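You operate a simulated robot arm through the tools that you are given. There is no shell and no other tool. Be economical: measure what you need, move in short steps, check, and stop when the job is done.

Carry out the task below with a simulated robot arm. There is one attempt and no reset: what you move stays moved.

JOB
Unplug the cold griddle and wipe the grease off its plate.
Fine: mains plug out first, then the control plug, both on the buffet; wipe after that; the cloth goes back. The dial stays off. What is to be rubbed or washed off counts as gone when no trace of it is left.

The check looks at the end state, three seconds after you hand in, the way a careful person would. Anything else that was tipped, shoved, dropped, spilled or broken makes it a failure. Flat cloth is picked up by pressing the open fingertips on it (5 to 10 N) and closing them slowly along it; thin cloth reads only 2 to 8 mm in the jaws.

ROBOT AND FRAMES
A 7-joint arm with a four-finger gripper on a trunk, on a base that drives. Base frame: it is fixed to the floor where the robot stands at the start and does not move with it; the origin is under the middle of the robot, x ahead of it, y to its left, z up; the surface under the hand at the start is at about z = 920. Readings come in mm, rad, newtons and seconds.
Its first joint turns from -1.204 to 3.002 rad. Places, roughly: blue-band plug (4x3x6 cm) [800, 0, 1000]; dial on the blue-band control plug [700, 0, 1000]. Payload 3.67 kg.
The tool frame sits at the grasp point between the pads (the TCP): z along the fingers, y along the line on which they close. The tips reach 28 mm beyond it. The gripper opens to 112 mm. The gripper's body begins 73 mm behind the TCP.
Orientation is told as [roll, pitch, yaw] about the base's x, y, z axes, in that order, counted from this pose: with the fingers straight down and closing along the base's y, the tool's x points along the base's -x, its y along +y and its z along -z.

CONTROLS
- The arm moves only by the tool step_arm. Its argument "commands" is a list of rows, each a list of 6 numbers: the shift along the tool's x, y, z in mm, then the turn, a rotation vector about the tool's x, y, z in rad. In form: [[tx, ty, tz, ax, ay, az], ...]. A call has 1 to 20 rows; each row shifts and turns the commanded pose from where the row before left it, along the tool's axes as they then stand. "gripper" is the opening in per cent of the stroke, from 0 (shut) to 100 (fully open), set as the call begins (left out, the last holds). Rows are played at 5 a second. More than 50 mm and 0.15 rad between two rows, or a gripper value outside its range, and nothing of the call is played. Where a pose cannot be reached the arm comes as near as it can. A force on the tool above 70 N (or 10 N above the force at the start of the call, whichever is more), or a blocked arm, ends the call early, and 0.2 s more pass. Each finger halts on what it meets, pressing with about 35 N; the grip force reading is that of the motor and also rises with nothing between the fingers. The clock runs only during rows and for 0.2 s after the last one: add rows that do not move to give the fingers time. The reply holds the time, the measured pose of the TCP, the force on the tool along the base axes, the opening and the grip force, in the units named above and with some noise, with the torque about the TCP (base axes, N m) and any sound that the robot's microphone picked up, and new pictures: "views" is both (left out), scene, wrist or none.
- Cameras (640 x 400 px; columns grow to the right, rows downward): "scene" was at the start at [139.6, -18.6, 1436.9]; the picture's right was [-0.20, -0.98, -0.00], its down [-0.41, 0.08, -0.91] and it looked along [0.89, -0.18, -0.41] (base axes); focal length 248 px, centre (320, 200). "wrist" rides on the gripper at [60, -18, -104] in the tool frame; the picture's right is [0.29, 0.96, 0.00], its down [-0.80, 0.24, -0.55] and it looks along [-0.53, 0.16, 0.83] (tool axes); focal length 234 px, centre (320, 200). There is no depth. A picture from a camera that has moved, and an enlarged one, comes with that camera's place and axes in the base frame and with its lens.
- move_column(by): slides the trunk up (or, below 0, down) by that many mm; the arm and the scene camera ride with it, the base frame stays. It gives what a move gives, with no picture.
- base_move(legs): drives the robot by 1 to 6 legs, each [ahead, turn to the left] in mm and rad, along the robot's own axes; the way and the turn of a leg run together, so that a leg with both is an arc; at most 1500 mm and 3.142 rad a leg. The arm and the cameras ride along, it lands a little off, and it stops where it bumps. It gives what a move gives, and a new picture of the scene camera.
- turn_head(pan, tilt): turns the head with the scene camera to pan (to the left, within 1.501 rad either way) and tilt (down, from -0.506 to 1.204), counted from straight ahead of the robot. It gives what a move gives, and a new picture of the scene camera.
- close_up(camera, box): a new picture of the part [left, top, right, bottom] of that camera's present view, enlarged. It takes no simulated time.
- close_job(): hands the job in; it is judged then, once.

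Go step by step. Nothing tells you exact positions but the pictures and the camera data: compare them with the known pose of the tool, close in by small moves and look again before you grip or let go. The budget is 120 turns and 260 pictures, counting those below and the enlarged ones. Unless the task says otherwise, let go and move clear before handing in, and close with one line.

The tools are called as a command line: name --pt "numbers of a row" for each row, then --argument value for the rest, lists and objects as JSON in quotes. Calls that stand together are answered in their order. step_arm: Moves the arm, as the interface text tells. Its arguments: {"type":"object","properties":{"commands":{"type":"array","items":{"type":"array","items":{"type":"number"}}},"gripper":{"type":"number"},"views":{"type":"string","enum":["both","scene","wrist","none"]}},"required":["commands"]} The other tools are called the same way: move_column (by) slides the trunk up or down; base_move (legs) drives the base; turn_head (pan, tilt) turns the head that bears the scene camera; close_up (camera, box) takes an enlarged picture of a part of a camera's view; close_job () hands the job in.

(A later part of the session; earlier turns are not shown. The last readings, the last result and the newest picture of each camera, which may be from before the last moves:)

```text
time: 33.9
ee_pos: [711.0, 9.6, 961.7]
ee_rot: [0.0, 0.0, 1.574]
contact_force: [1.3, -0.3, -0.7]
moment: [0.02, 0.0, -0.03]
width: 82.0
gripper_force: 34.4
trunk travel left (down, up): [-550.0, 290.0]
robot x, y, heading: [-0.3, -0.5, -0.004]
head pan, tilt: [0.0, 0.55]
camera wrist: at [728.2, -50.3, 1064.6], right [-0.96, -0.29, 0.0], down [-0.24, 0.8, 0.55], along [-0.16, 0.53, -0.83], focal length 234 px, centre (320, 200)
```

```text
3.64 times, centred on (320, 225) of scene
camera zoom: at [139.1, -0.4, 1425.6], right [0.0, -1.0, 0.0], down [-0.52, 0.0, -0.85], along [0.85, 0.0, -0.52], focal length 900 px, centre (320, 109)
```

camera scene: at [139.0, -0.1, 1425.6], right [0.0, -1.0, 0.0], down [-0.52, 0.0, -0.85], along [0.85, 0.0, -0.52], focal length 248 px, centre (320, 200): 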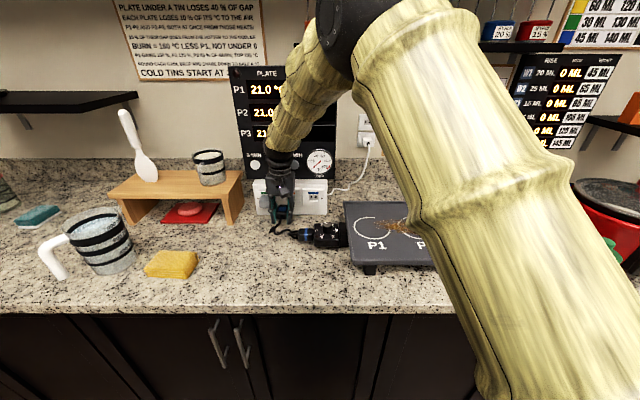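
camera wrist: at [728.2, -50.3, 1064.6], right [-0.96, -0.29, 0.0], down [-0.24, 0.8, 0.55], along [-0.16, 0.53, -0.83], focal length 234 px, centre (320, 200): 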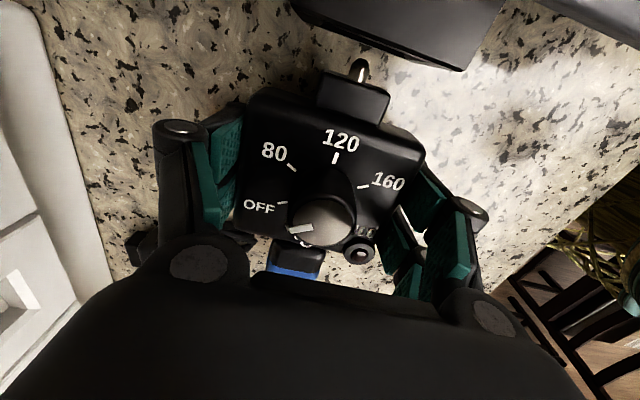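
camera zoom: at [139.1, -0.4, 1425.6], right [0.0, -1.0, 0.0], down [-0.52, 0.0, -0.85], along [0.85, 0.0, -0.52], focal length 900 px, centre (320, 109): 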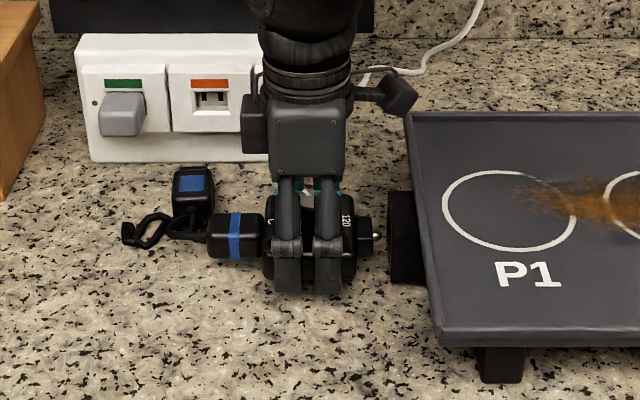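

The control plug is out of the griddle. I shift it −x 50 mm and +y 20 mm for clearance, then lower until the tips just reach the counter.

step_arm --pt "-3 10 0 0 0 0" --pt "-3 20 0 0 0 0" --pt "-7 20 0 0 0 0" --pt "-7 0 5 0 0 0" --pt "0 0 4 0 0 0" --pt "0 0 0 0 0 0" --views "wrist"

close_up --camera "scene" --box '[240, 170, 400, 280]'

```text
time: 35.3
ee_pos: [660.9, 29.6, 951.1]
ee_rot: [0.001, 0.0, 1.575]
contact_force: [0.3, 0.0, 0.5]
moment: [-0.01, -0.02, 0.01]
width: 81.6
gripper_force: 34.7
trunk travel left (down, up): [-550.0, 290.0]
robot x, y, heading: [-0.1, -0.1, 0.006]
head pan, tilt: [0.0, 0.55]
camera wrist: at [678.4, -30.4, 1055.4], right [-0.96, -0.29, 0.0], down [-0.24, 0.8, 0.55], along [-0.16, 0.53, -0.83], focal length 234 px, centre (320, 200)
```

wrist: 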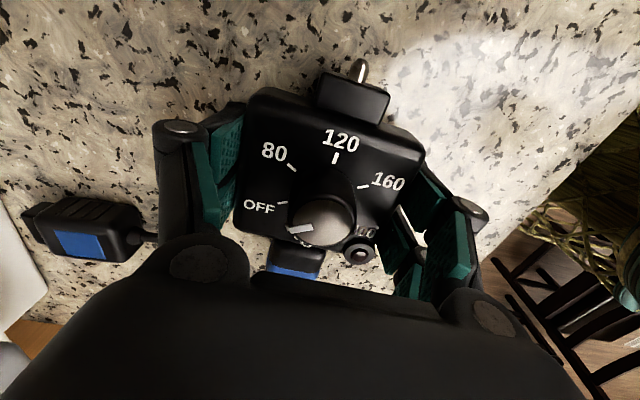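

```text
3.64 times, centred on (320, 225) of scene
camera zoom: at [139.2, -0.2, 1425.5], right [0.0, -1.0, 0.0], down [-0.52, 0.0, -0.85], along [0.85, 0.0, -0.52], focal length 900 px, centre (320, 109)
```

zoom: 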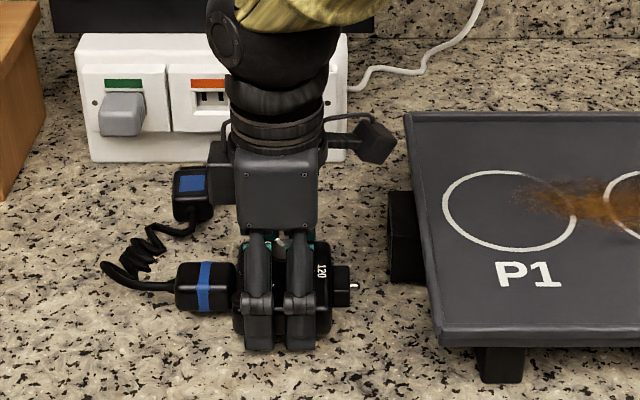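

Nearly on the counter. I lower 2 mm, release, and rise.

step_arm --pt "0 0 2 0 0 0" --pt "0 0 0 0 0 0" --gripper 40 --views "none"

step_arm --pt "0 0 0 0 0 0" --pt "0 0 0 0 0 0" --gripper 95 --views "wrist"

step_arm --pt "0 0 -20 0 0 0" --pt "0 0 -30 0 0 0" --pt "0 0 -40 0 0 0" --pt "0 0 -45 0 0 0" --pt "0 0 -45 0 0 0" --pt "0 0 0 0 0 0" --views "wrist"

close_up --camera "scene" --box '[240, 170, 400, 280]'

```text
time: 35.9
ee_pos: [660.1, 28.8, 949.7]
ee_rot: [0.001, -0.001, 1.575]
contact_force: [0.4, 1.2, -0.7]
moment: [0.02, 0.01, 0.01]
width: 81.6
gripper_force: 35.3
trunk travel left (down, up): [-550.0, 290.0]
robot x, y, heading: [-1.9, -0.5, -0.001]
head pan, tilt: [0.0, 0.55]
```

```text
time: 36.5
ee_pos: [661.6, 29.3, 948.5]
ee_rot: [0.0, 0.0, 1.574]
contact_force: [0.2, -0.1, 0.1]
moment: [-0.01, -0.01, -0.01]
width: 106.4
gripper_force: 0.0
trunk travel left (down, up): [-550.0, 290.0]
robot x, y, heading: [4.4, 0.8, -0.002]
head pan, tilt: [0.0, 0.55]
camera wrist: at [678.0, -30.3, 1053.7], right [-0.96, -0.29, 0.0], down [-0.24, 0.8, 0.55], along [-0.16, 0.53, -0.83], focal length 234 px, centre (320, 200)
```

wrist: 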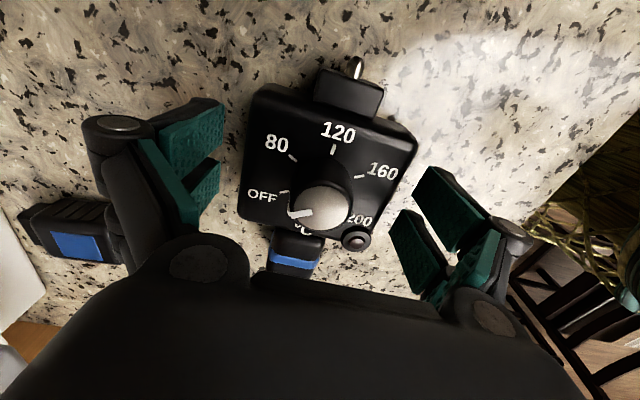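

```text
time: 37.9
ee_pos: [661.3, 28.2, 1129.8]
ee_rot: [0.0, -0.002, 1.574]
contact_force: [0.7, -0.1, 0.0]
moment: [-0.02, 0.01, -0.02]
width: 106.2
gripper_force: 0.0
trunk travel left (down, up): [-550.0, 290.0]
robot x, y, heading: [0.0, 1.1, 0.003]
head pan, tilt: [0.0, 0.55]
camera wrist: at [678.6, -30.2, 1233.5], right [-0.96, -0.29, 0.0], down [-0.24, 0.8, 0.55], along [-0.16, 0.53, -0.83], focal length 234 px, centre (320, 200)
```

wrist: 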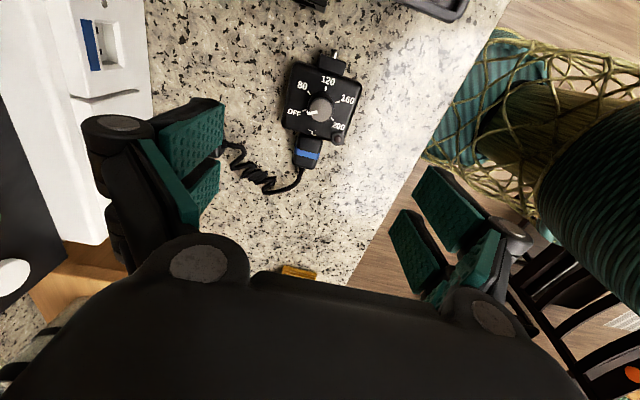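

```text
3.64 times, centred on (320, 225) of scene
camera zoom: at [139.6, -0.1, 1425.5], right [0.0, -1.0, 0.0], down [-0.52, 0.0, -0.85], along [0.85, 0.0, -0.52], focal length 900 px, centre (320, 109)
```

zoom: 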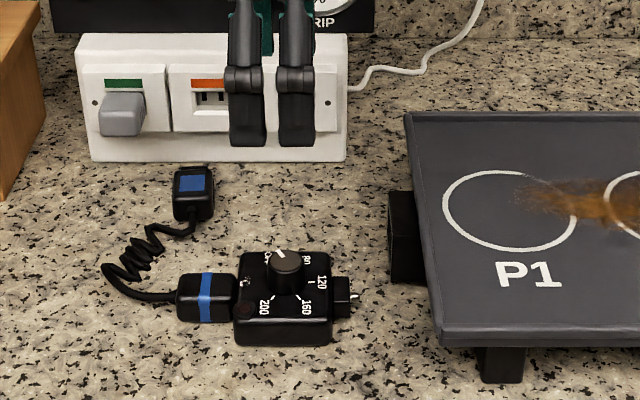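

Both plugs are on the counter with the dial off. Now I go to the yellow cloth at the left and look at it.

step_arm --pt "-45 0 0 0 0 0" --pt "-45 10 0 0 0 0" --pt "-45 10 0 0 0 0" --pt "-45 10 0 0 0 0" --pt "-45 10 0 0 0 0" --pt "-45 10 0 0 0 0" --pt "0 0 0 0 0 0" --views "wrist"

turn_head --pan 0.5 --tilt 0.7

close_up --camera "scene" --box '[230, 150, 390, 250]'

```text
time: 39.5
ee_pos: [611.8, 295.7, 1133.6]
ee_rot: [-0.001, -0.007, 1.568]
contact_force: [-0.4, -0.8, 0.8]
moment: [0.04, 0.02, 0.01]
width: 106.5
gripper_force: 0.1
trunk travel left (down, up): [-550.0, 290.0]
robot x, y, heading: [-1.5, 2.1, -0.001]
head pan, tilt: [0.0, 0.55]
camera wrist: at [628.8, 236.0, 1237.0], right [-0.96, -0.29, 0.0], down [-0.24, 0.79, 0.56], along [-0.16, 0.54, -0.83], focal length 234 px, centre (320, 200)
```

wrist: 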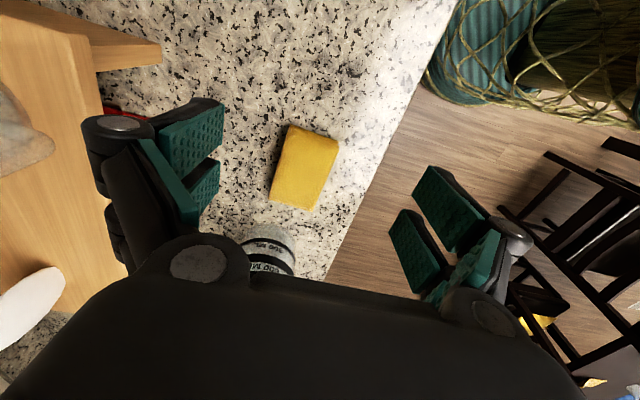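

```text
time: 40.4
ee_pos: [611.8, 297.8, 1132.7]
ee_rot: [0.001, -0.005, 1.571]
contact_force: [0.0, -0.5, 0.3]
moment: [-0.05, 0.0, 0.01]
width: 106.4
gripper_force: 0.0
trunk travel left (down, up): [-550.0, 290.0]
robot x, y, heading: [1.0, -2.2, 0.001]
head pan, tilt: [0.499, 0.7]
camera scene: at [123.7, 40.8, 1412.5], right [0.48, -0.88, 0.0], down [-0.57, -0.31, -0.77], along [0.67, 0.37, -0.64], focal length 248 px, centre (320, 200)
```

scene: 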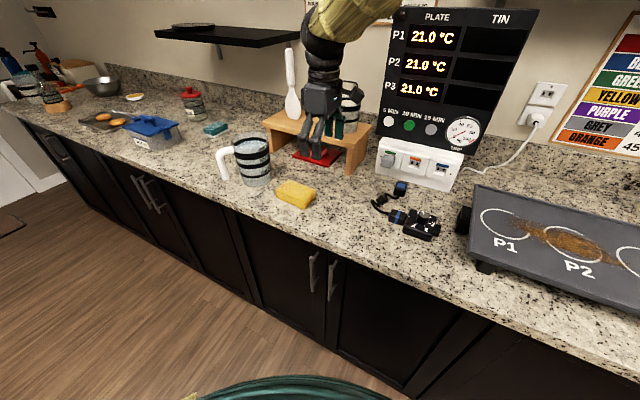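

```text
4.00 times, centred on (310, 200) of scene
camera zoom: at [123.7, 40.8, 1412.5], right [0.48, -0.88, 0.0], down [-0.57, -0.31, -0.77], along [0.67, 0.37, -0.64], focal length 990 px, centre (360, 200)
```

zoom: 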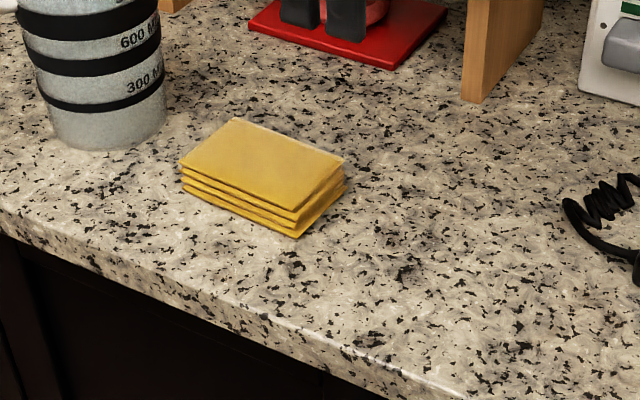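

The cloth is a folded stack, about 70 (x) × 110 (y) × 25 mm, centred near (615, 393). I move above it and lower the open fingers near its top to check alignment.

step_arm --pt "-45 0 30 0 0 0" --pt "-45 -2 20 0 0 0" --pt "-5 0 48 0 0 0" --pt "0 0 40 0 0 0" --pt "0 0 0 0 0 0" --gripper 90 --views "wrist"

close_up --camera "scene" --box '[230, 150, 390, 250]'

```text
refused: row 1 steps farther than a row can; nothing moved
```

```text
4.00 times, centred on (310, 200) of scene
camera zoom: at [123.7, 40.8, 1412.5], right [0.48, -0.88, 0.0], down [-0.57, -0.31, -0.77], along [0.67, 0.37, -0.64], focal length 990 px, centre (360, 200)
```

zoom: 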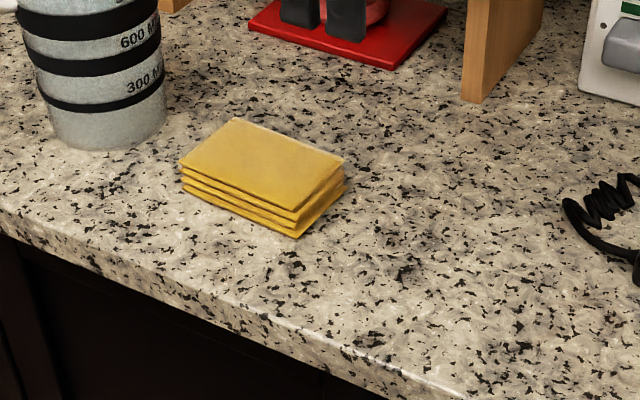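

A row was a little too long; I repeat with shorter rows.

step_arm --pt "-32 0 30 0 0 0" --pt "-32 -2 30 0 0 0" --pt "-31 0 30 0 0 0" --pt "0 0 30 0 0 0" --pt "0 0 25 0 0 0" --pt "0 0 0 0 0 0" --gripper 90 --views "wrist"

close_up --camera "scene" --box '[230, 150, 390, 250]'

```text
time: 41.2
ee_pos: [660.0, 345.2, 1114.0]
ee_rot: [-0.001, -0.107, 1.494]
contact_force: [0.4, 0.7, 1.1]
moment: [-0.02, 0.0, -0.03]
width: 100.7
gripper_force: 0.1
trunk travel left (down, up): [-550.0, 290.0]
robot x, y, heading: [3.1, -1.4, 0.001]
head pan, tilt: [0.499, 0.7]
stopped in row 3: the arm was blocked; the commanded pose is now the measured one
camera wrist: at [672.2, 273.2, 1210.4], right [-0.98, -0.21, -0.03], down [-0.18, 0.75, 0.63], along [-0.11, 0.63, -0.77], focal length 234 px, centre (320, 200)
```

wrist: 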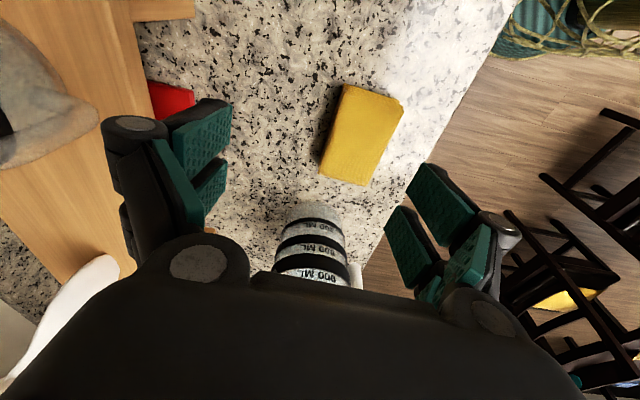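

```text
4.00 times, centred on (310, 200) of scene
camera zoom: at [125.3, 42.2, 1412.2], right [0.48, -0.88, 0.0], down [-0.57, -0.31, -0.76], along [0.67, 0.36, -0.65], focal length 990 px, centre (360, 200)
```

zoom: 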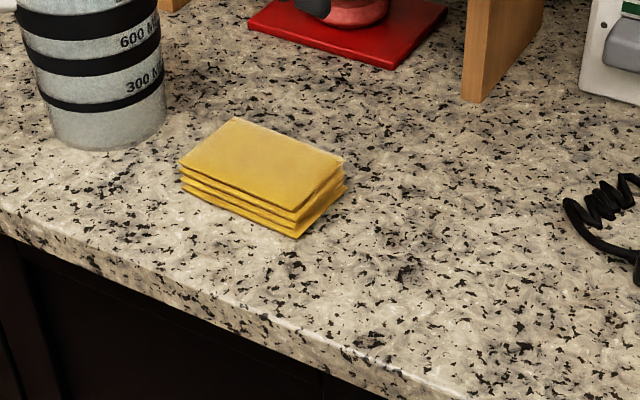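

The arm hits a joint limit toward the left. I'll bring the hand back to the middle, level it and raise it, then turn the base left so the cloth lies straight ahead.

step_arm --pt "40 0 -20 0 0 0" --pt "40 8 -20 0 0 0" --pt "40 8 -20 0 0 0" --pt "40 8 -20 0 0 0" --pt "40 8 -20 0 0 0" --pt "40 8 0 0 0.107 0" --pt "40 8 0 0 0 0.08" --pt "20 8 0 0 0 0" --pt "0 0 0 0 0 0.14" --pt "0 0 0 0 0 0.14" --pt "0 0 0 0 0 0.14" --pt "0 0 0 0 0 0.07" --pt "0 0 0 0 0 0" --views "none"

```text
time: 44.0
ee_pos: [577.1, 41.6, 1187.3]
ee_rot: [-0.004, -0.001, 0.925]
contact_force: [-0.2, 0.4, -0.8]
moment: [-0.02, -0.01, 0.01]
width: 100.9
gripper_force: 0.0
trunk travel left (down, up): [-550.0, 290.0]
robot x, y, heading: [2.1, 0.5, -0.005]
head pan, tilt: [0.499, 0.7]
```

The hand is level. Now I turn the base left by 0.6 rad.

base_move --legs '[[0, 0.6]]'

turn_head --pan 0.0 --tilt 0.75

```text
time: 46.1
ee_pos: [455.2, 358.7, 1188.5]
ee_rot: [-0.004, -0.001, 1.522]
contact_force: [-0.4, -0.2, 0.5]
moment: [-0.05, -0.01, 0.0]
width: 100.6
gripper_force: 0.0
trunk travel left (down, up): [-550.0, 290.0]
robot x, y, heading: [0.2, -1.5, 0.592]
head pan, tilt: [0.499, 0.7]
camera scene: at [79.6, 103.7, 1412.4], right [0.89, -0.46, 0.0], down [-0.3, -0.57, -0.76], along [0.35, 0.68, -0.64], focal length 248 px, centre (320, 200)
```

scene: 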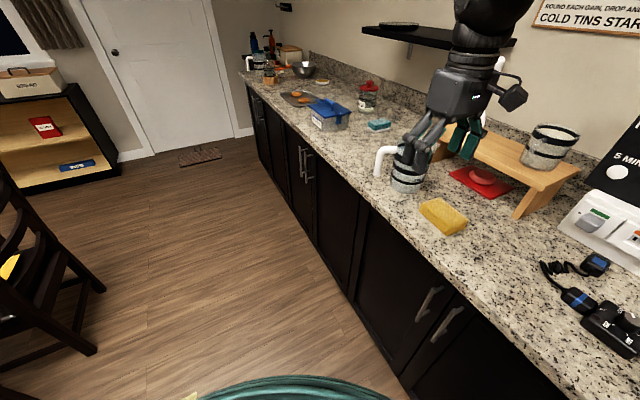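

```text
time: 47.0
ee_pos: [454.7, 358.3, 1186.8]
ee_rot: [-0.003, -0.002, 1.522]
contact_force: [0.5, -0.5, 1.0]
moment: [0.02, -0.01, 0.02]
width: 100.7
gripper_force: 0.1
trunk travel left (down, up): [-550.0, 290.0]
robot x, y, heading: [-1.2, 2.7, 0.598]
head pan, tilt: [0.0, 0.75]
camera scene: at [109.3, 74.6, 1408.2], right [0.56, -0.83, 0.0], down [-0.56, -0.38, -0.73], along [0.6, 0.41, -0.68], focal length 248 px, centre (320, 200)
```

scene: 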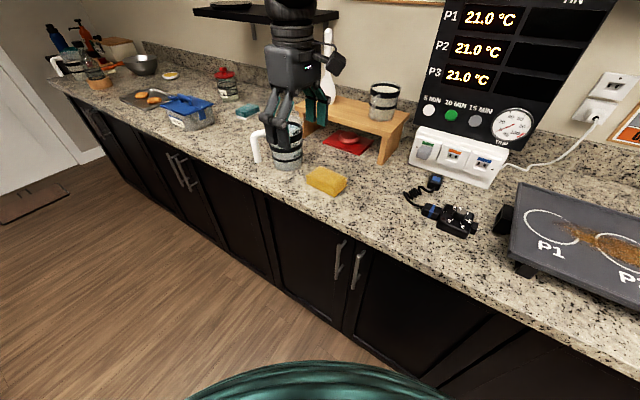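

Now I move over the cloth.

step_arm --pt "-10 -39 20 0 0 0" --pt "-11 -39 20 0 0 0" --pt "-11 -39 20 0 0 -0.049" --pt "-11 -39 20 0 0 0" --pt "0 0 20 0 0 0" --pt "0 0 0 0 0 0" --gripper 90 --views "wrist"

close_up --camera "scene" --box '[240, 120, 400, 220]'

```text
time: 48.4
ee_pos: [614.0, 395.4, 1088.4]
ee_rot: [-0.004, -0.001, 1.57]
contact_force: [-0.5, -0.4, 0.4]
moment: [0.0, -0.01, 0.01]
width: 100.6
gripper_force: 0.0
trunk travel left (down, up): [-550.0, 290.0]
robot x, y, heading: [2.1, 1.8, 0.595]
head pan, tilt: [0.0, 0.75]
camera wrist: at [630.4, 335.4, 1191.5], right [-0.96, -0.29, 0.0], down [-0.24, 0.8, 0.55], along [-0.16, 0.53, -0.83], focal length 234 px, centre (320, 200)
```

wrist: 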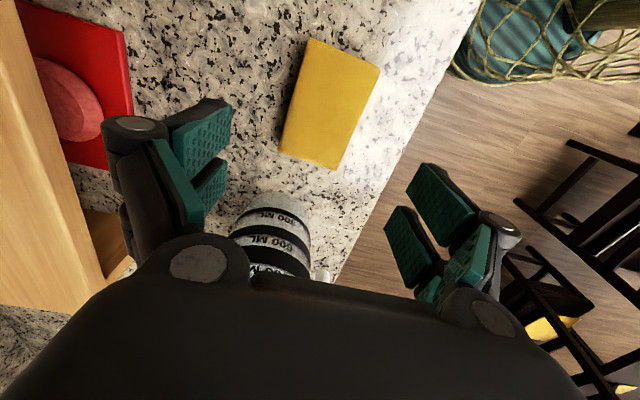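

```text
4.00 times, centred on (320, 170) of scene
camera zoom: at [109.6, 74.5, 1408.2], right [0.56, -0.83, 0.0], down [-0.56, -0.38, -0.73], along [0.6, 0.41, -0.68], focal length 990 px, centre (320, 320)
```

zoom: 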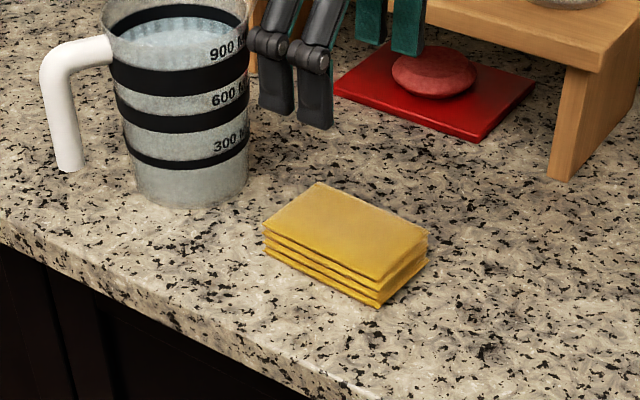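

Refined: cloth spans x 572–644, y 335–447, centre (608, 391). I descend so that the tips stop ~9 mm above the counter, straddling it along x.

step_arm --pt "4 6 40 0 0 0" --pt "0 0 40 0 0 0" --pt "0 0 30 0 0 0" --pt "0 0 20 0 0 0" --pt "0 0 0 0 0 0" --gripper 90 --views "wrist"

close_up --camera "scene" --box '[240, 120, 400, 220]'

```text
time: 49.6
ee_pos: [605.8, 392.0, 958.4]
ee_rot: [-0.005, 0.0, 1.571]
contact_force: [-0.3, 0.8, -0.2]
moment: [0.04, 0.0, -0.01]
width: 100.7
gripper_force: 0.0
trunk travel left (down, up): [-550.0, 290.0]
robot x, y, heading: [-1.2, 2.0, 0.597]
head pan, tilt: [0.0, 0.75]
camera wrist: at [623.2, 331.7, 1062.2], right [-0.96, -0.29, 0.0], down [-0.24, 0.8, 0.55], along [-0.16, 0.53, -0.83], focal length 234 px, centre (320, 200)
```

wrist: 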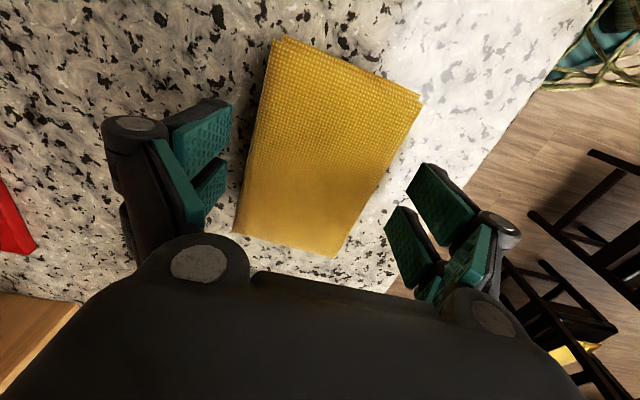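

```text
4.00 times, centred on (320, 170) of scene
camera zoom: at [109.2, 74.3, 1408.2], right [0.56, -0.83, 0.0], down [-0.56, -0.38, -0.73], along [0.61, 0.41, -0.68], focal length 990 px, centre (320, 320)
```

zoom: 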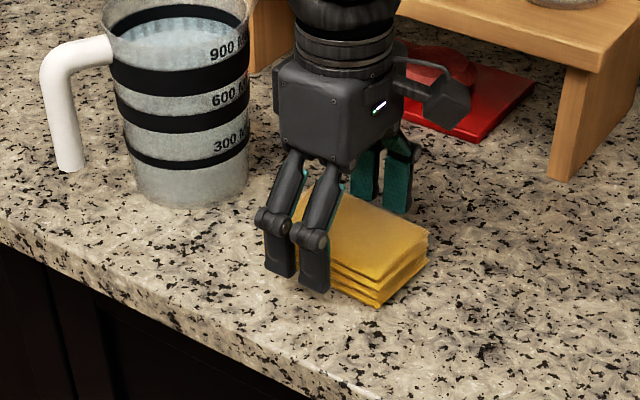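

Aligned. I close slowly onto the cloth.

step_arm --pt "0 0 0 0 0 0" --pt "0 0 0 0 0 0" --gripper 60 --views "none"

step_arm --pt "0 0 0 0 0 0" --pt "0 0 0 0 0 0" --gripper 50 --views "wrist"

close_up --camera "scene" --box '[240, 120, 400, 220]'

```text
time: 50.2
ee_pos: [606.0, 392.0, 959.3]
ee_rot: [-0.003, -0.002, 1.571]
contact_force: [0.1, -0.4, 3.0]
moment: [-0.04, 0.0, -0.05]
width: 69.6
gripper_force: 34.9
trunk travel left (down, up): [-550.0, 290.0]
robot x, y, heading: [-0.9, 2.3, 0.593]
head pan, tilt: [0.0, 0.75]
```

```text
time: 50.8
ee_pos: [605.6, 390.8, 959.6]
ee_rot: [-0.002, -0.002, 1.571]
contact_force: [0.5, 0.5, 3.7]
moment: [-0.05, 0.01, -0.06]
width: 69.2
gripper_force: 34.7
trunk travel left (down, up): [-550.0, 290.0]
robot x, y, heading: [-1.1, -0.4, 0.598]
head pan, tilt: [0.0, 0.75]
camera wrist: at [623.3, 331.8, 1062.6], right [-0.96, -0.29, 0.0], down [-0.24, 0.8, 0.55], along [-0.16, 0.53, -0.83], focal length 234 px, centre (320, 200)
```

wrist: 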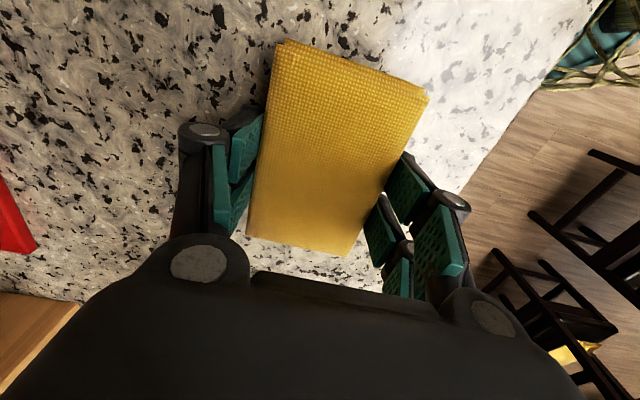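

```text
4.00 times, centred on (320, 170) of scene
camera zoom: at [109.2, 74.3, 1408.3], right [0.56, -0.83, 0.0], down [-0.56, -0.38, -0.73], along [0.61, 0.41, -0.68], focal length 990 px, centre (320, 320)
```

zoom: 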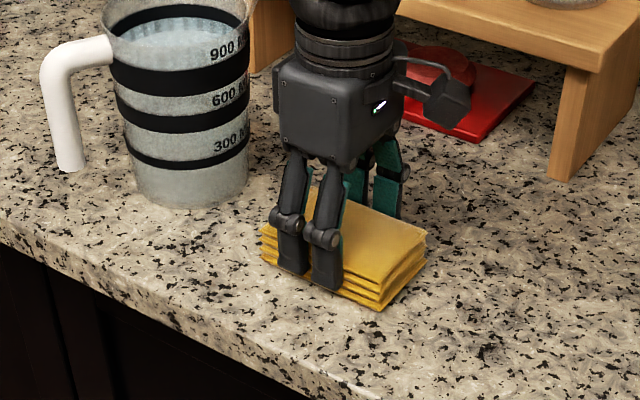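

The cloth is held like a block at 69 mm; return pose is TCP (606, 391, 959), yaw 1.571. I lift it and check.

step_arm --pt "0 0 -15 0 0 0" --pt "0 0 -30 0 0 0" --pt "0 0 -40 0 0 0" --pt "0 0 -45 0 0 0" --pt "0 0 -45 0 0 0" --pt "0 0 -45 0 0 0" --pt "0 0 0 0 0 0" --views "both"

```text
time: 52.4
ee_pos: [606.3, 392.1, 1177.4]
ee_rot: [-0.004, -0.003, 1.572]
contact_force: [-0.3, 0.0, -1.0]
moment: [-0.02, 0.02, 0.0]
width: 69.1
gripper_force: 35.1
trunk travel left (down, up): [-550.0, 290.0]
robot x, y, heading: [-1.4, -1.3, 0.592]
head pan, tilt: [0.0, 0.75]
camera scene: at [109.9, 74.9, 1408.1], right [0.56, -0.83, 0.0], down [-0.56, -0.38, -0.73], along [0.6, 0.41, -0.68], focal length 248 px, centre (320, 200)
camera wrist: at [623.8, 331.7, 1281.9], right [-0.96, -0.29, 0.0], down [-0.24, 0.8, 0.55], along [-0.16, 0.53, -0.83], focal length 234 px, centre (320, 200)
```

scene: 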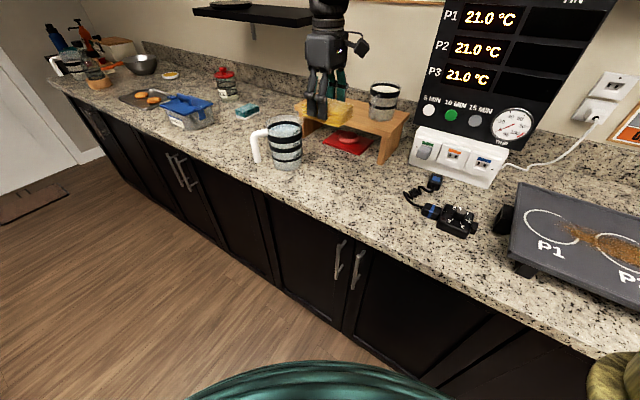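
wrist: 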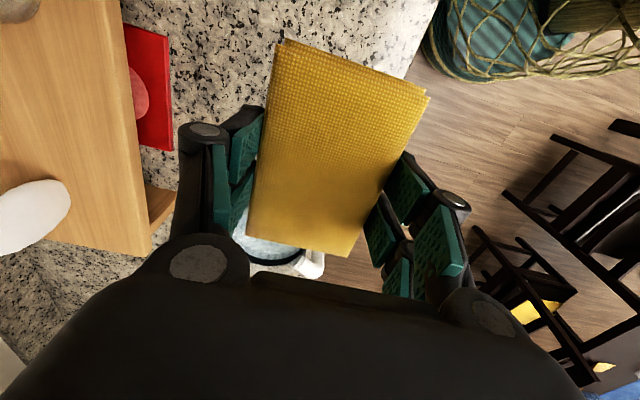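

The cloth is held well. I turn the base right by 0.9 rad to face the griddle.

base_move --legs '[[0, -0.9]]'

close_up --camera "wrist" --box '[0, 0, 640, 400]'

```text
time: 55.1
ee_pos: [683.6, -231.3, 1178.1]
ee_rot: [-0.002, -0.002, 0.672]
contact_force: [-0.7, -1.5, 0.6]
moment: [0.01, -0.02, -0.03]
width: 69.1
gripper_force: 34.6
trunk travel left (down, up): [-550.0, 290.0]
robot x, y, heading: [-4.4, -1.3, -0.3]
head pan, tilt: [0.0, 0.75]
camera scene: at [125.9, -40.2, 1408.2], right [-0.3, -0.95, 0.0], down [-0.65, 0.2, -0.73], along [0.7, -0.22, -0.68], focal length 248 px, centre (320, 200)
```

scene: 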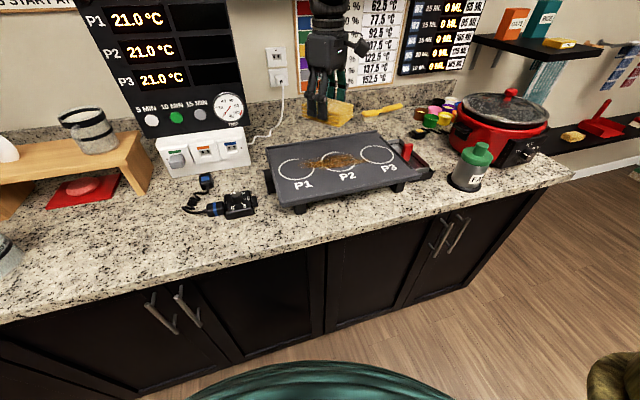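

```text
1.00 times, centred on (320, 200) of wrist (not enlarged: the box is as wide or as high as the picture)
camera zoom: at [647.0, -282.2, 1282.1], right [-0.82, 0.57, 0.0], down [0.47, 0.69, 0.55], along [0.32, 0.45, -0.83], focal length 234 px, centre (320, 200)
```

zoom: 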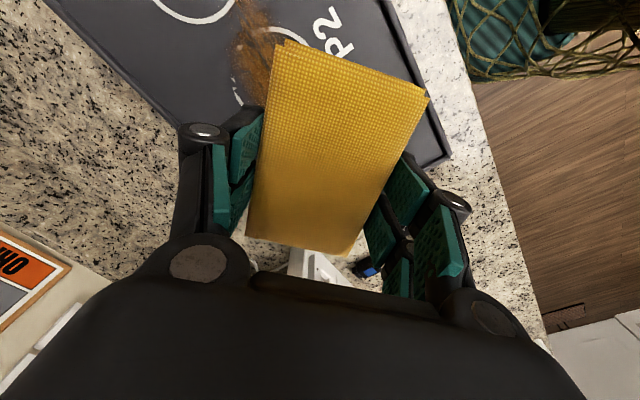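

The griddle is ahead now. I zoom in to measure the plate and grease.

close_up --camera "scene" --box '[256, 110, 446, 230]'

```text
3.33 times, centred on (351, 170) of scene
camera zoom: at [125.9, -40.2, 1408.2], right [-0.3, -0.95, 0.0], down [-0.65, 0.2, -0.73], along [0.7, -0.22, -0.68], focal length 825 px, centre (217, 300)
```

zoom: 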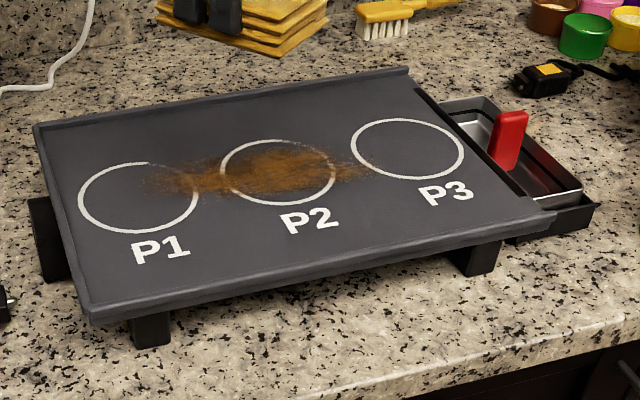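

Plate is roughly x 605–880, y −85..−505; the grease covers x 690–775, y −165..−385. I turn the hand to yaw 0 (cloth long side along x) and lower over the grease's left end.

step_arm --pt "0 0 0 0 0 0.135" --pt "0 0 0 0 0 0.135" --pt "0 0 0 0 0 0.135" --pt "0 0 0 0 0 0.135" --pt "0 0 0 0 0 0.132" --pt "-24 20 30 0 0 0" --pt "-24 20 30 0 0 0" --pt "0 0 40 0 0 0" --pt "0 0 36 0 0 0" --pt "0 0 0 0 0 0" --views "wrist"

close_up --camera "scene" --box '[256, 110, 446, 230]'

```text
time: 57.3
ee_pos: [731.4, -190.8, 1043.0]
ee_rot: [-0.001, -0.003, -0.001]
contact_force: [0.0, -0.5, -0.6]
moment: [0.03, -0.02, -0.02]
width: 69.3
gripper_force: 34.8
trunk travel left (down, up): [-550.0, 290.0]
robot x, y, heading: [-1.2, -0.3, -0.3]
head pan, tilt: [0.0, 0.75]
camera wrist: at [670.9, -208.9, 1146.7], right [-0.29, 0.96, 0.0], down [0.79, 0.24, 0.56], along [0.53, 0.16, -0.83], focal length 234 px, centre (320, 200)
```

wrist: 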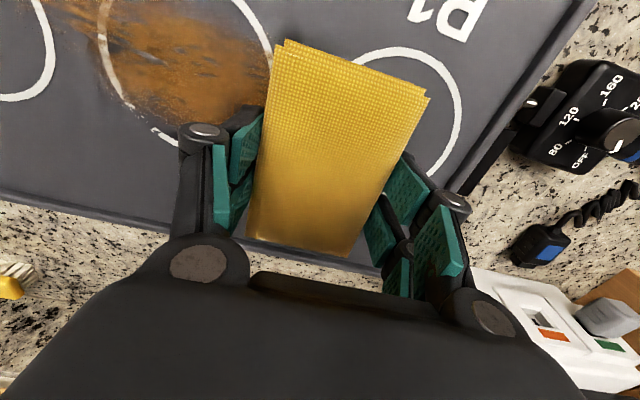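

```text
3.33 times, centred on (351, 170) of scene
camera zoom: at [125.5, -40.0, 1408.3], right [-0.3, -0.95, 0.0], down [-0.65, 0.2, -0.73], along [0.7, -0.22, -0.68], focal length 825 px, centre (217, 300)
```

zoom: 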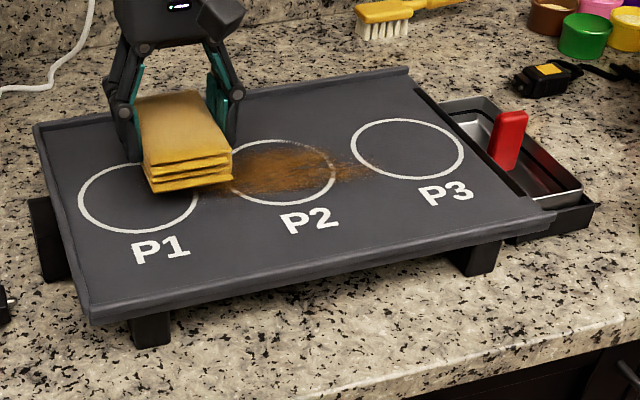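

Now I lower in small steps to find contact with the plate.

step_arm --pt "0 0 10 0 0 0" --pt "0 0 8 0 0 0" --pt "0 0 6 0 0 0" --pt "0 0 0 0 0 0" --views "none"

step_arm --pt "0 0 4 0 0 0" --pt "0 0 0 0 0 0" --views "none"

step_arm --pt "0 0 4 0 0 0" --pt "0 0 0 0 0 0" --views "none"

close_up --camera "scene" --box '[256, 110, 446, 230]'

```text
time: 58.3
ee_pos: [731.5, -190.9, 1021.2]
ee_rot: [-0.002, -0.005, 0.0]
contact_force: [2.9, -1.4, 20.0]
moment: [-0.17, 0.84, 0.02]
width: 69.6
gripper_force: 34.4
trunk travel left (down, up): [-550.0, 290.0]
robot x, y, heading: [-0.1, -3.2, -0.303]
head pan, tilt: [0.0, 0.75]
```

```text
time: 58.9
ee_pos: [731.5, -190.7, 1017.3]
ee_rot: [-0.002, -0.008, 0.0]
contact_force: [5.1, -2.7, 34.4]
moment: [-0.13, -0.17, -0.03]
width: 69.8
gripper_force: 34.5
trunk travel left (down, up): [-550.0, 290.0]
robot x, y, heading: [-1.6, 0.2, -0.302]
head pan, tilt: [0.0, 0.75]
```

```text
time: 59.5
ee_pos: [729.7, -191.1, 1010.0]
ee_rot: [-0.003, -0.001, 0.0]
contact_force: [-8.2, 0.6, 11.9]
moment: [-0.03, 0.71, -0.02]
width: 69.3
gripper_force: 35.3
trunk travel left (down, up): [-550.0, 290.0]
robot x, y, heading: [-1.3, 0.3, -0.303]
head pan, tilt: [0.0, 0.75]
```

```text
3.33 times, centred on (351, 170) of scene
camera zoom: at [124.3, -39.4, 1408.2], right [-0.3, -0.95, 0.0], down [-0.65, 0.2, -0.73], along [0.7, -0.22, -0.68], focal length 825 px, centre (217, 300)
```

zoom: 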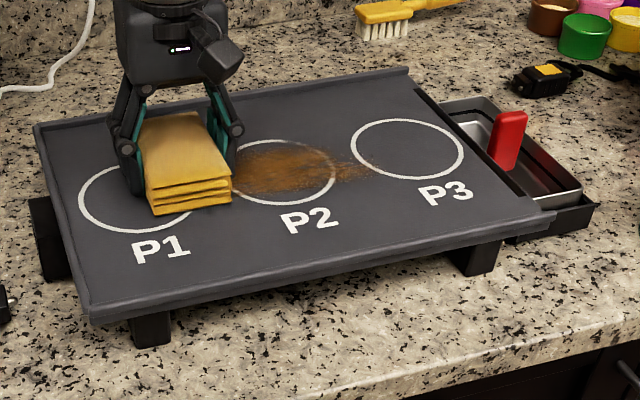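

Contact came at TCP ≈1022 (plate surface ≈983) and the cloth slid up a little in the fingers. I ease up a few mm and look at it from the wrist.

step_arm --pt "0 0 -4 0 0 0" --pt "0 0 0 0 0 0" --pt "0 0 0 0 0 0" --views "wrist"

close_up --camera "scene" --box '[270, 110, 350, 180]'

```text
time: 60.3
ee_pos: [731.4, -190.5, 1013.9]
ee_rot: [0.0, -0.004, 0.002]
contact_force: [0.0, -0.3, -0.5]
moment: [0.0, -0.06, 0.0]
width: 69.3
gripper_force: 34.9
trunk travel left (down, up): [-550.0, 290.0]
robot x, y, heading: [-0.8, 2.7, -0.307]
head pan, tilt: [0.0, 0.75]
camera wrist: at [671.1, -208.8, 1117.9], right [-0.29, 0.96, 0.0], down [0.8, 0.24, 0.56], along [0.53, 0.16, -0.83], focal length 234 px, centre (320, 200)
```

wrist: 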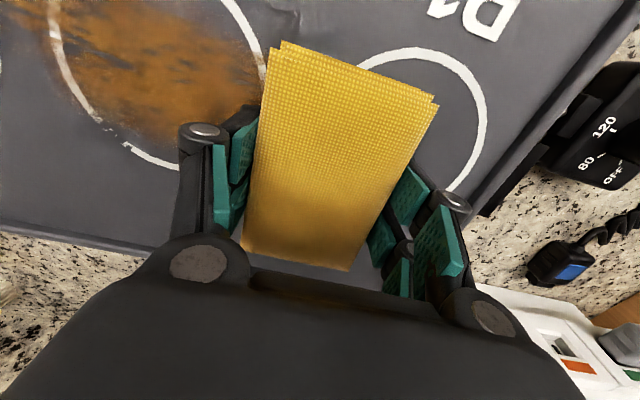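

```text
5.71 times, centred on (310, 145) of scene
camera zoom: at [126.0, -39.9, 1408.2], right [-0.3, -0.95, 0.0], down [-0.65, 0.2, -0.73], along [0.7, -0.22, -0.68], focal length 1414 px, centre (377, 514)
```

zoom: 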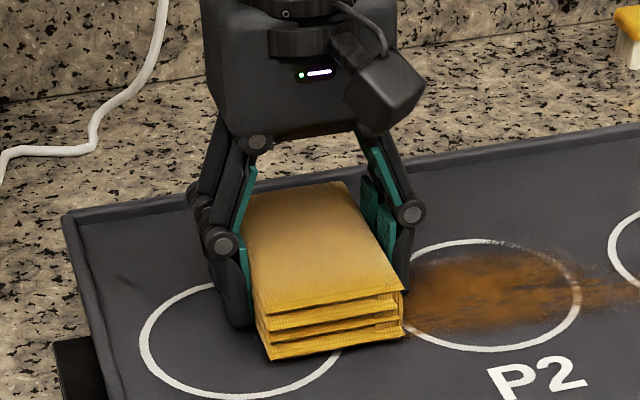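

Cloth is still square in the grip but the tips are nearly at plate level. I set it down, open, rise 9 mm, and regrip higher so more cloth sticks out below.

step_arm --pt "0 0 1.5 0 0 0" --pt "0 0 0 0 0 0" --views "none"

step_arm --pt "0 0 0 0 0 0" --pt "0 0 0 0 0 0" --gripper 78 --views "none"

close_up --camera "scene" --box '[270, 110, 350, 180]'

```text
time: 60.9
ee_pos: [733.1, -191.7, 1013.7]
ee_rot: [-0.001, -0.003, 0.002]
contact_force: [-0.5, -0.2, -0.6]
moment: [-0.01, 0.0, 0.01]
width: 69.5
gripper_force: 35.3
trunk travel left (down, up): [-550.0, 290.0]
robot x, y, heading: [3.0, 1.2, -0.303]
head pan, tilt: [0.0, 0.75]
```

```text
time: 61.5
ee_pos: [731.2, -191.6, 1013.9]
ee_rot: [-0.001, -0.004, 0.001]
contact_force: [0.0, 0.1, -0.1]
moment: [-0.02, 0.0, 0.01]
width: 87.0
gripper_force: 0.1
trunk travel left (down, up): [-550.0, 290.0]
robot x, y, heading: [1.8, -1.5, -0.303]
head pan, tilt: [0.0, 0.75]
```

```text
5.71 times, centred on (310, 145) of scene
camera zoom: at [126.1, -39.8, 1408.2], right [-0.3, -0.95, 0.0], down [-0.65, 0.2, -0.73], along [0.7, -0.22, -0.68], focal length 1414 px, centre (377, 514)
```

zoom: 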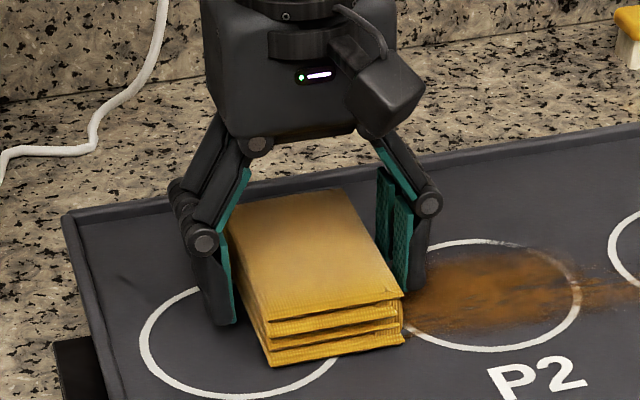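

The cloth settled onto the plate. I probe downward with the open fingers to find the plate height.

step_arm --pt "0 0 4 0 0 0" --pt "0 0 0 0 0 0" --views "none"

step_arm --pt "0 0 3 0 0 0" --pt "0 0 0 0 0 0" --views "none"

step_arm --pt "0 0 3 0 0 0" --pt "0 0 0 0 0 0" --views "none"

```text
time: 62.1
ee_pos: [731.4, -191.9, 1008.2]
ee_rot: [-0.001, -0.004, 0.0]
contact_force: [0.1, -0.2, 0.0]
moment: [-0.02, -0.01, 0.02]
width: 87.3
gripper_force: 0.0
trunk travel left (down, up): [-550.0, 290.0]
robot x, y, heading: [-1.4, 1.0, -0.3]
head pan, tilt: [0.0, 0.75]
```

```text
time: 62.7
ee_pos: [732.5, -190.7, 1005.1]
ee_rot: [-0.003, -0.003, 0.002]
contact_force: [0.2, -0.4, -0.6]
moment: [-0.01, -0.01, -0.03]
width: 87.3
gripper_force: 0.1
trunk travel left (down, up): [-550.0, 290.0]
robot x, y, heading: [-2.0, 3.5, -0.302]
head pan, tilt: [0.0, 0.75]
```

```text
time: 63.3
ee_pos: [732.3, -190.1, 1002.8]
ee_rot: [-0.001, -0.004, 0.001]
contact_force: [0.0, -0.3, 0.1]
moment: [-0.01, 0.0, -0.02]
width: 87.5
gripper_force: 0.1
trunk travel left (down, up): [-550.0, 290.0]
robot x, y, heading: [0.5, 1.6, -0.301]
head pan, tilt: [0.0, 0.75]
```

step_arm --pt "0 0 4 0 0 0" --pt "0 0 0 0 0 0" --views "none"

close_up --camera "scene" --box '[270, 110, 350, 180]'

```text
time: 63.9
ee_pos: [732.3, -190.7, 1000.1]
ee_rot: [-0.003, -0.007, -0.001]
contact_force: [3.6, 2.1, 14.1]
moment: [0.29, 0.06, -0.22]
width: 88.9
gripper_force: 1.7
trunk travel left (down, up): [-550.0, 290.0]
robot x, y, heading: [-0.1, -3.0, -0.305]
head pan, tilt: [0.0, 0.75]
```

```text
5.71 times, centred on (310, 145) of scene
camera zoom: at [124.8, -39.3, 1408.6], right [-0.3, -0.95, 0.0], down [-0.65, 0.2, -0.73], along [0.7, -0.22, -0.68], focal length 1414 px, centre (377, 514)
```

zoom: 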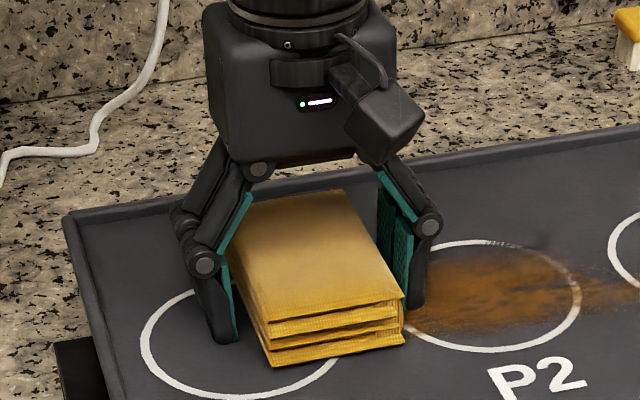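

Tips touch at TCP ≈1001, so the plate is at z≈973. I rise so tips are ~8 mm above the plate and regrip.

step_arm --pt "0 0 -10 0 0 0" --pt "0 0 0 0 0 0" --views "none"

step_arm --pt "0 0 0 0 0 0" --pt "0 0 0 0 0 0" --pt "0 0 0 0 0 0" --gripper 45 --views "wrist"

```text
time: 64.5
ee_pos: [732.9, -190.6, 1009.6]
ee_rot: [-0.001, -0.003, 0.002]
contact_force: [0.6, -0.7, 0.9]
moment: [0.02, 0.02, 0.01]
width: 87.5
gripper_force: 0.1
trunk travel left (down, up): [-550.0, 290.0]
robot x, y, heading: [-1.7, 2.1, -0.303]
head pan, tilt: [0.0, 0.75]
```

```text
time: 65.3
ee_pos: [732.9, -191.7, 1009.5]
ee_rot: [-0.002, -0.004, 0.001]
contact_force: [-0.5, 0.2, 0.6]
moment: [0.08, 0.06, 0.01]
width: 69.3
gripper_force: 34.7
trunk travel left (down, up): [-550.0, 290.0]
robot x, y, heading: [3.2, -0.6, -0.301]
head pan, tilt: [0.0, 0.75]
camera wrist: at [671.7, -208.7, 1113.1], right [-0.29, 0.96, 0.0], down [0.8, 0.24, 0.56], along [0.53, 0.16, -0.83], focal length 234 px, centre (320, 200)
```

wrist: 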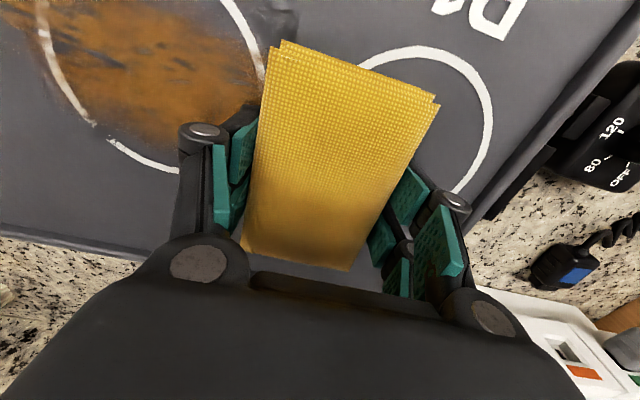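

Regripped. I press lightly (~2.5 mm) and make a first stroke along y, then look.

step_arm --pt "0 0 2.5 0 0 0" --pt "0 13 0 0 0 0" --pt "0 13 0 0 0 0" --pt "0 0 0 0 0 0" --pt "0 -15 0 0 0 0" --pt "0 -15 0 0 0 0" --pt "0 -15 0 0 0 0" --pt "0 -15 0 0 0 0" --views "none"

close_up --camera "scene" --box '[256, 110, 446, 230]'

```text
time: 67.1
ee_pos: [729.5, -222.2, 1009.8]
ee_rot: [-0.003, -0.005, -0.001]
contact_force: [-0.5, 15.6, 28.8]
moment: [0.92, -0.03, -0.06]
width: 69.4
gripper_force: 35.2
trunk travel left (down, up): [-550.0, 290.0]
robot x, y, heading: [-0.4, 1.3, -0.299]
head pan, tilt: [0.0, 0.75]
```

```text
3.33 times, centred on (351, 170) of scene
camera zoom: at [123.6, -38.0, 1408.6], right [-0.3, -0.95, 0.0], down [-0.65, 0.2, -0.73], along [0.7, -0.22, -0.68], focal length 825 px, centre (217, 300)
```

zoom: 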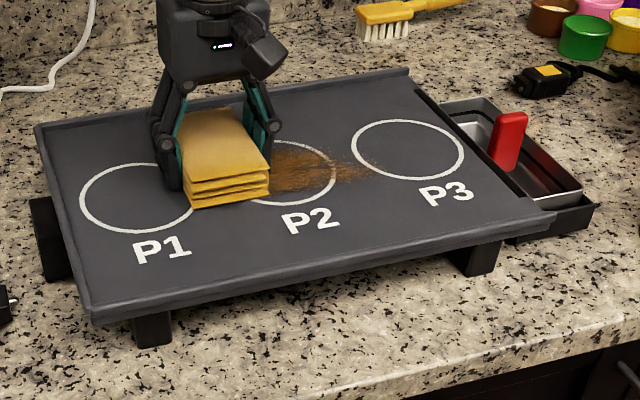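

It wipes, but 29 N is too firm and could shove the griddle; I ease up 2.5 mm and continue.

step_arm --pt "0 0 -2.5 0 0 0" --pt "0 -12 0 0 0 0" --pt "0 -12 0 0 0 0" --pt "0 -12 0 0 0 0" --pt "0 -12 0 0 0 0" --views "none"

close_up --camera "scene" --box '[256, 110, 446, 230]'

```text
time: 68.3
ee_pos: [731.5, -271.4, 1008.2]
ee_rot: [-0.003, -0.003, -0.001]
contact_force: [-0.6, 3.1, 6.3]
moment: [0.16, -0.01, -0.07]
width: 69.1
gripper_force: 34.7
trunk travel left (down, up): [-550.0, 290.0]
robot x, y, heading: [-1.0, -2.4, -0.303]
head pan, tilt: [0.0, 0.75]
```

```text
3.33 times, centred on (351, 170) of scene
camera zoom: at [125.5, -39.4, 1408.2], right [-0.3, -0.95, 0.0], down [-0.65, 0.2, -0.73], along [0.7, -0.22, -0.68], focal length 825 px, centre (217, 300)
```

zoom: 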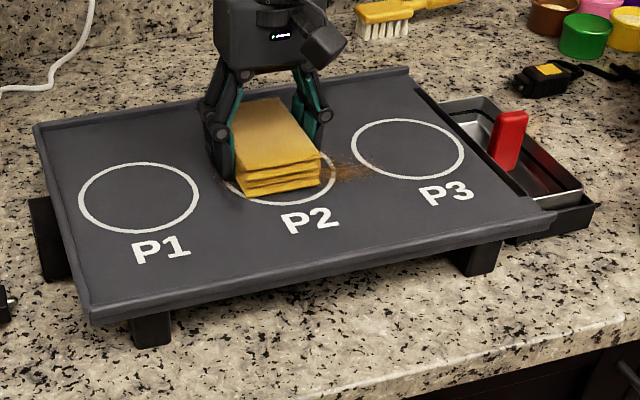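

Good: 6 N and it cleans. I continue to the right end and come back.

step_arm --pt "0 -12 0.5 0 0 0" --pt "0 -12 0 0 0 0" --pt "0 -12 0 0 0 0" --pt "0 -12 0 0 0 0" --pt "0 -12 0 0 0 0" --pt "0 -12 0 0 0 0" --pt "0 -12 0 0 0 0" --pt "0 -12 0 0 0 0" --pt "0 -12 0 0 0 0" --pt "0 -12 0 0 0 0" --views "none"

close_up --camera "scene" --box '[256, 110, 446, 230]'

```text
time: 70.5
ee_pos: [732.5, -393.4, 1009.5]
ee_rot: [-0.002, -0.003, 0.002]
contact_force: [1.0, 0.3, -0.4]
moment: [0.0, -0.01, -0.03]
width: 69.5
gripper_force: 35.1
trunk travel left (down, up): [-550.0, 290.0]
robot x, y, heading: [1.9, 2.1, -0.303]
head pan, tilt: [0.0, 0.75]
```

```text
3.33 times, centred on (351, 170) of scene
camera zoom: at [126.2, -40.4, 1408.1], right [-0.3, -0.95, 0.0], down [-0.65, 0.2, -0.73], along [0.7, -0.22, -0.68], focal length 825 px, centre (217, 300)
```

zoom: 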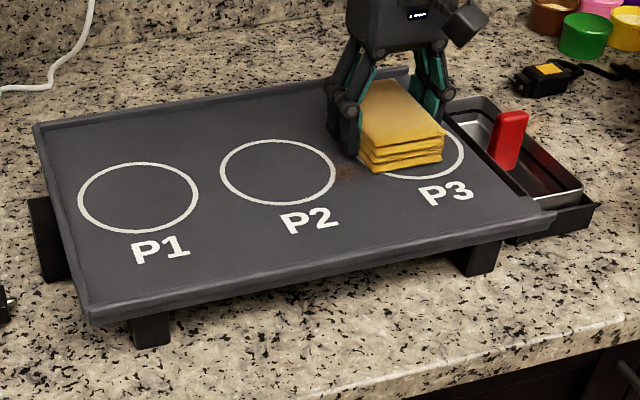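

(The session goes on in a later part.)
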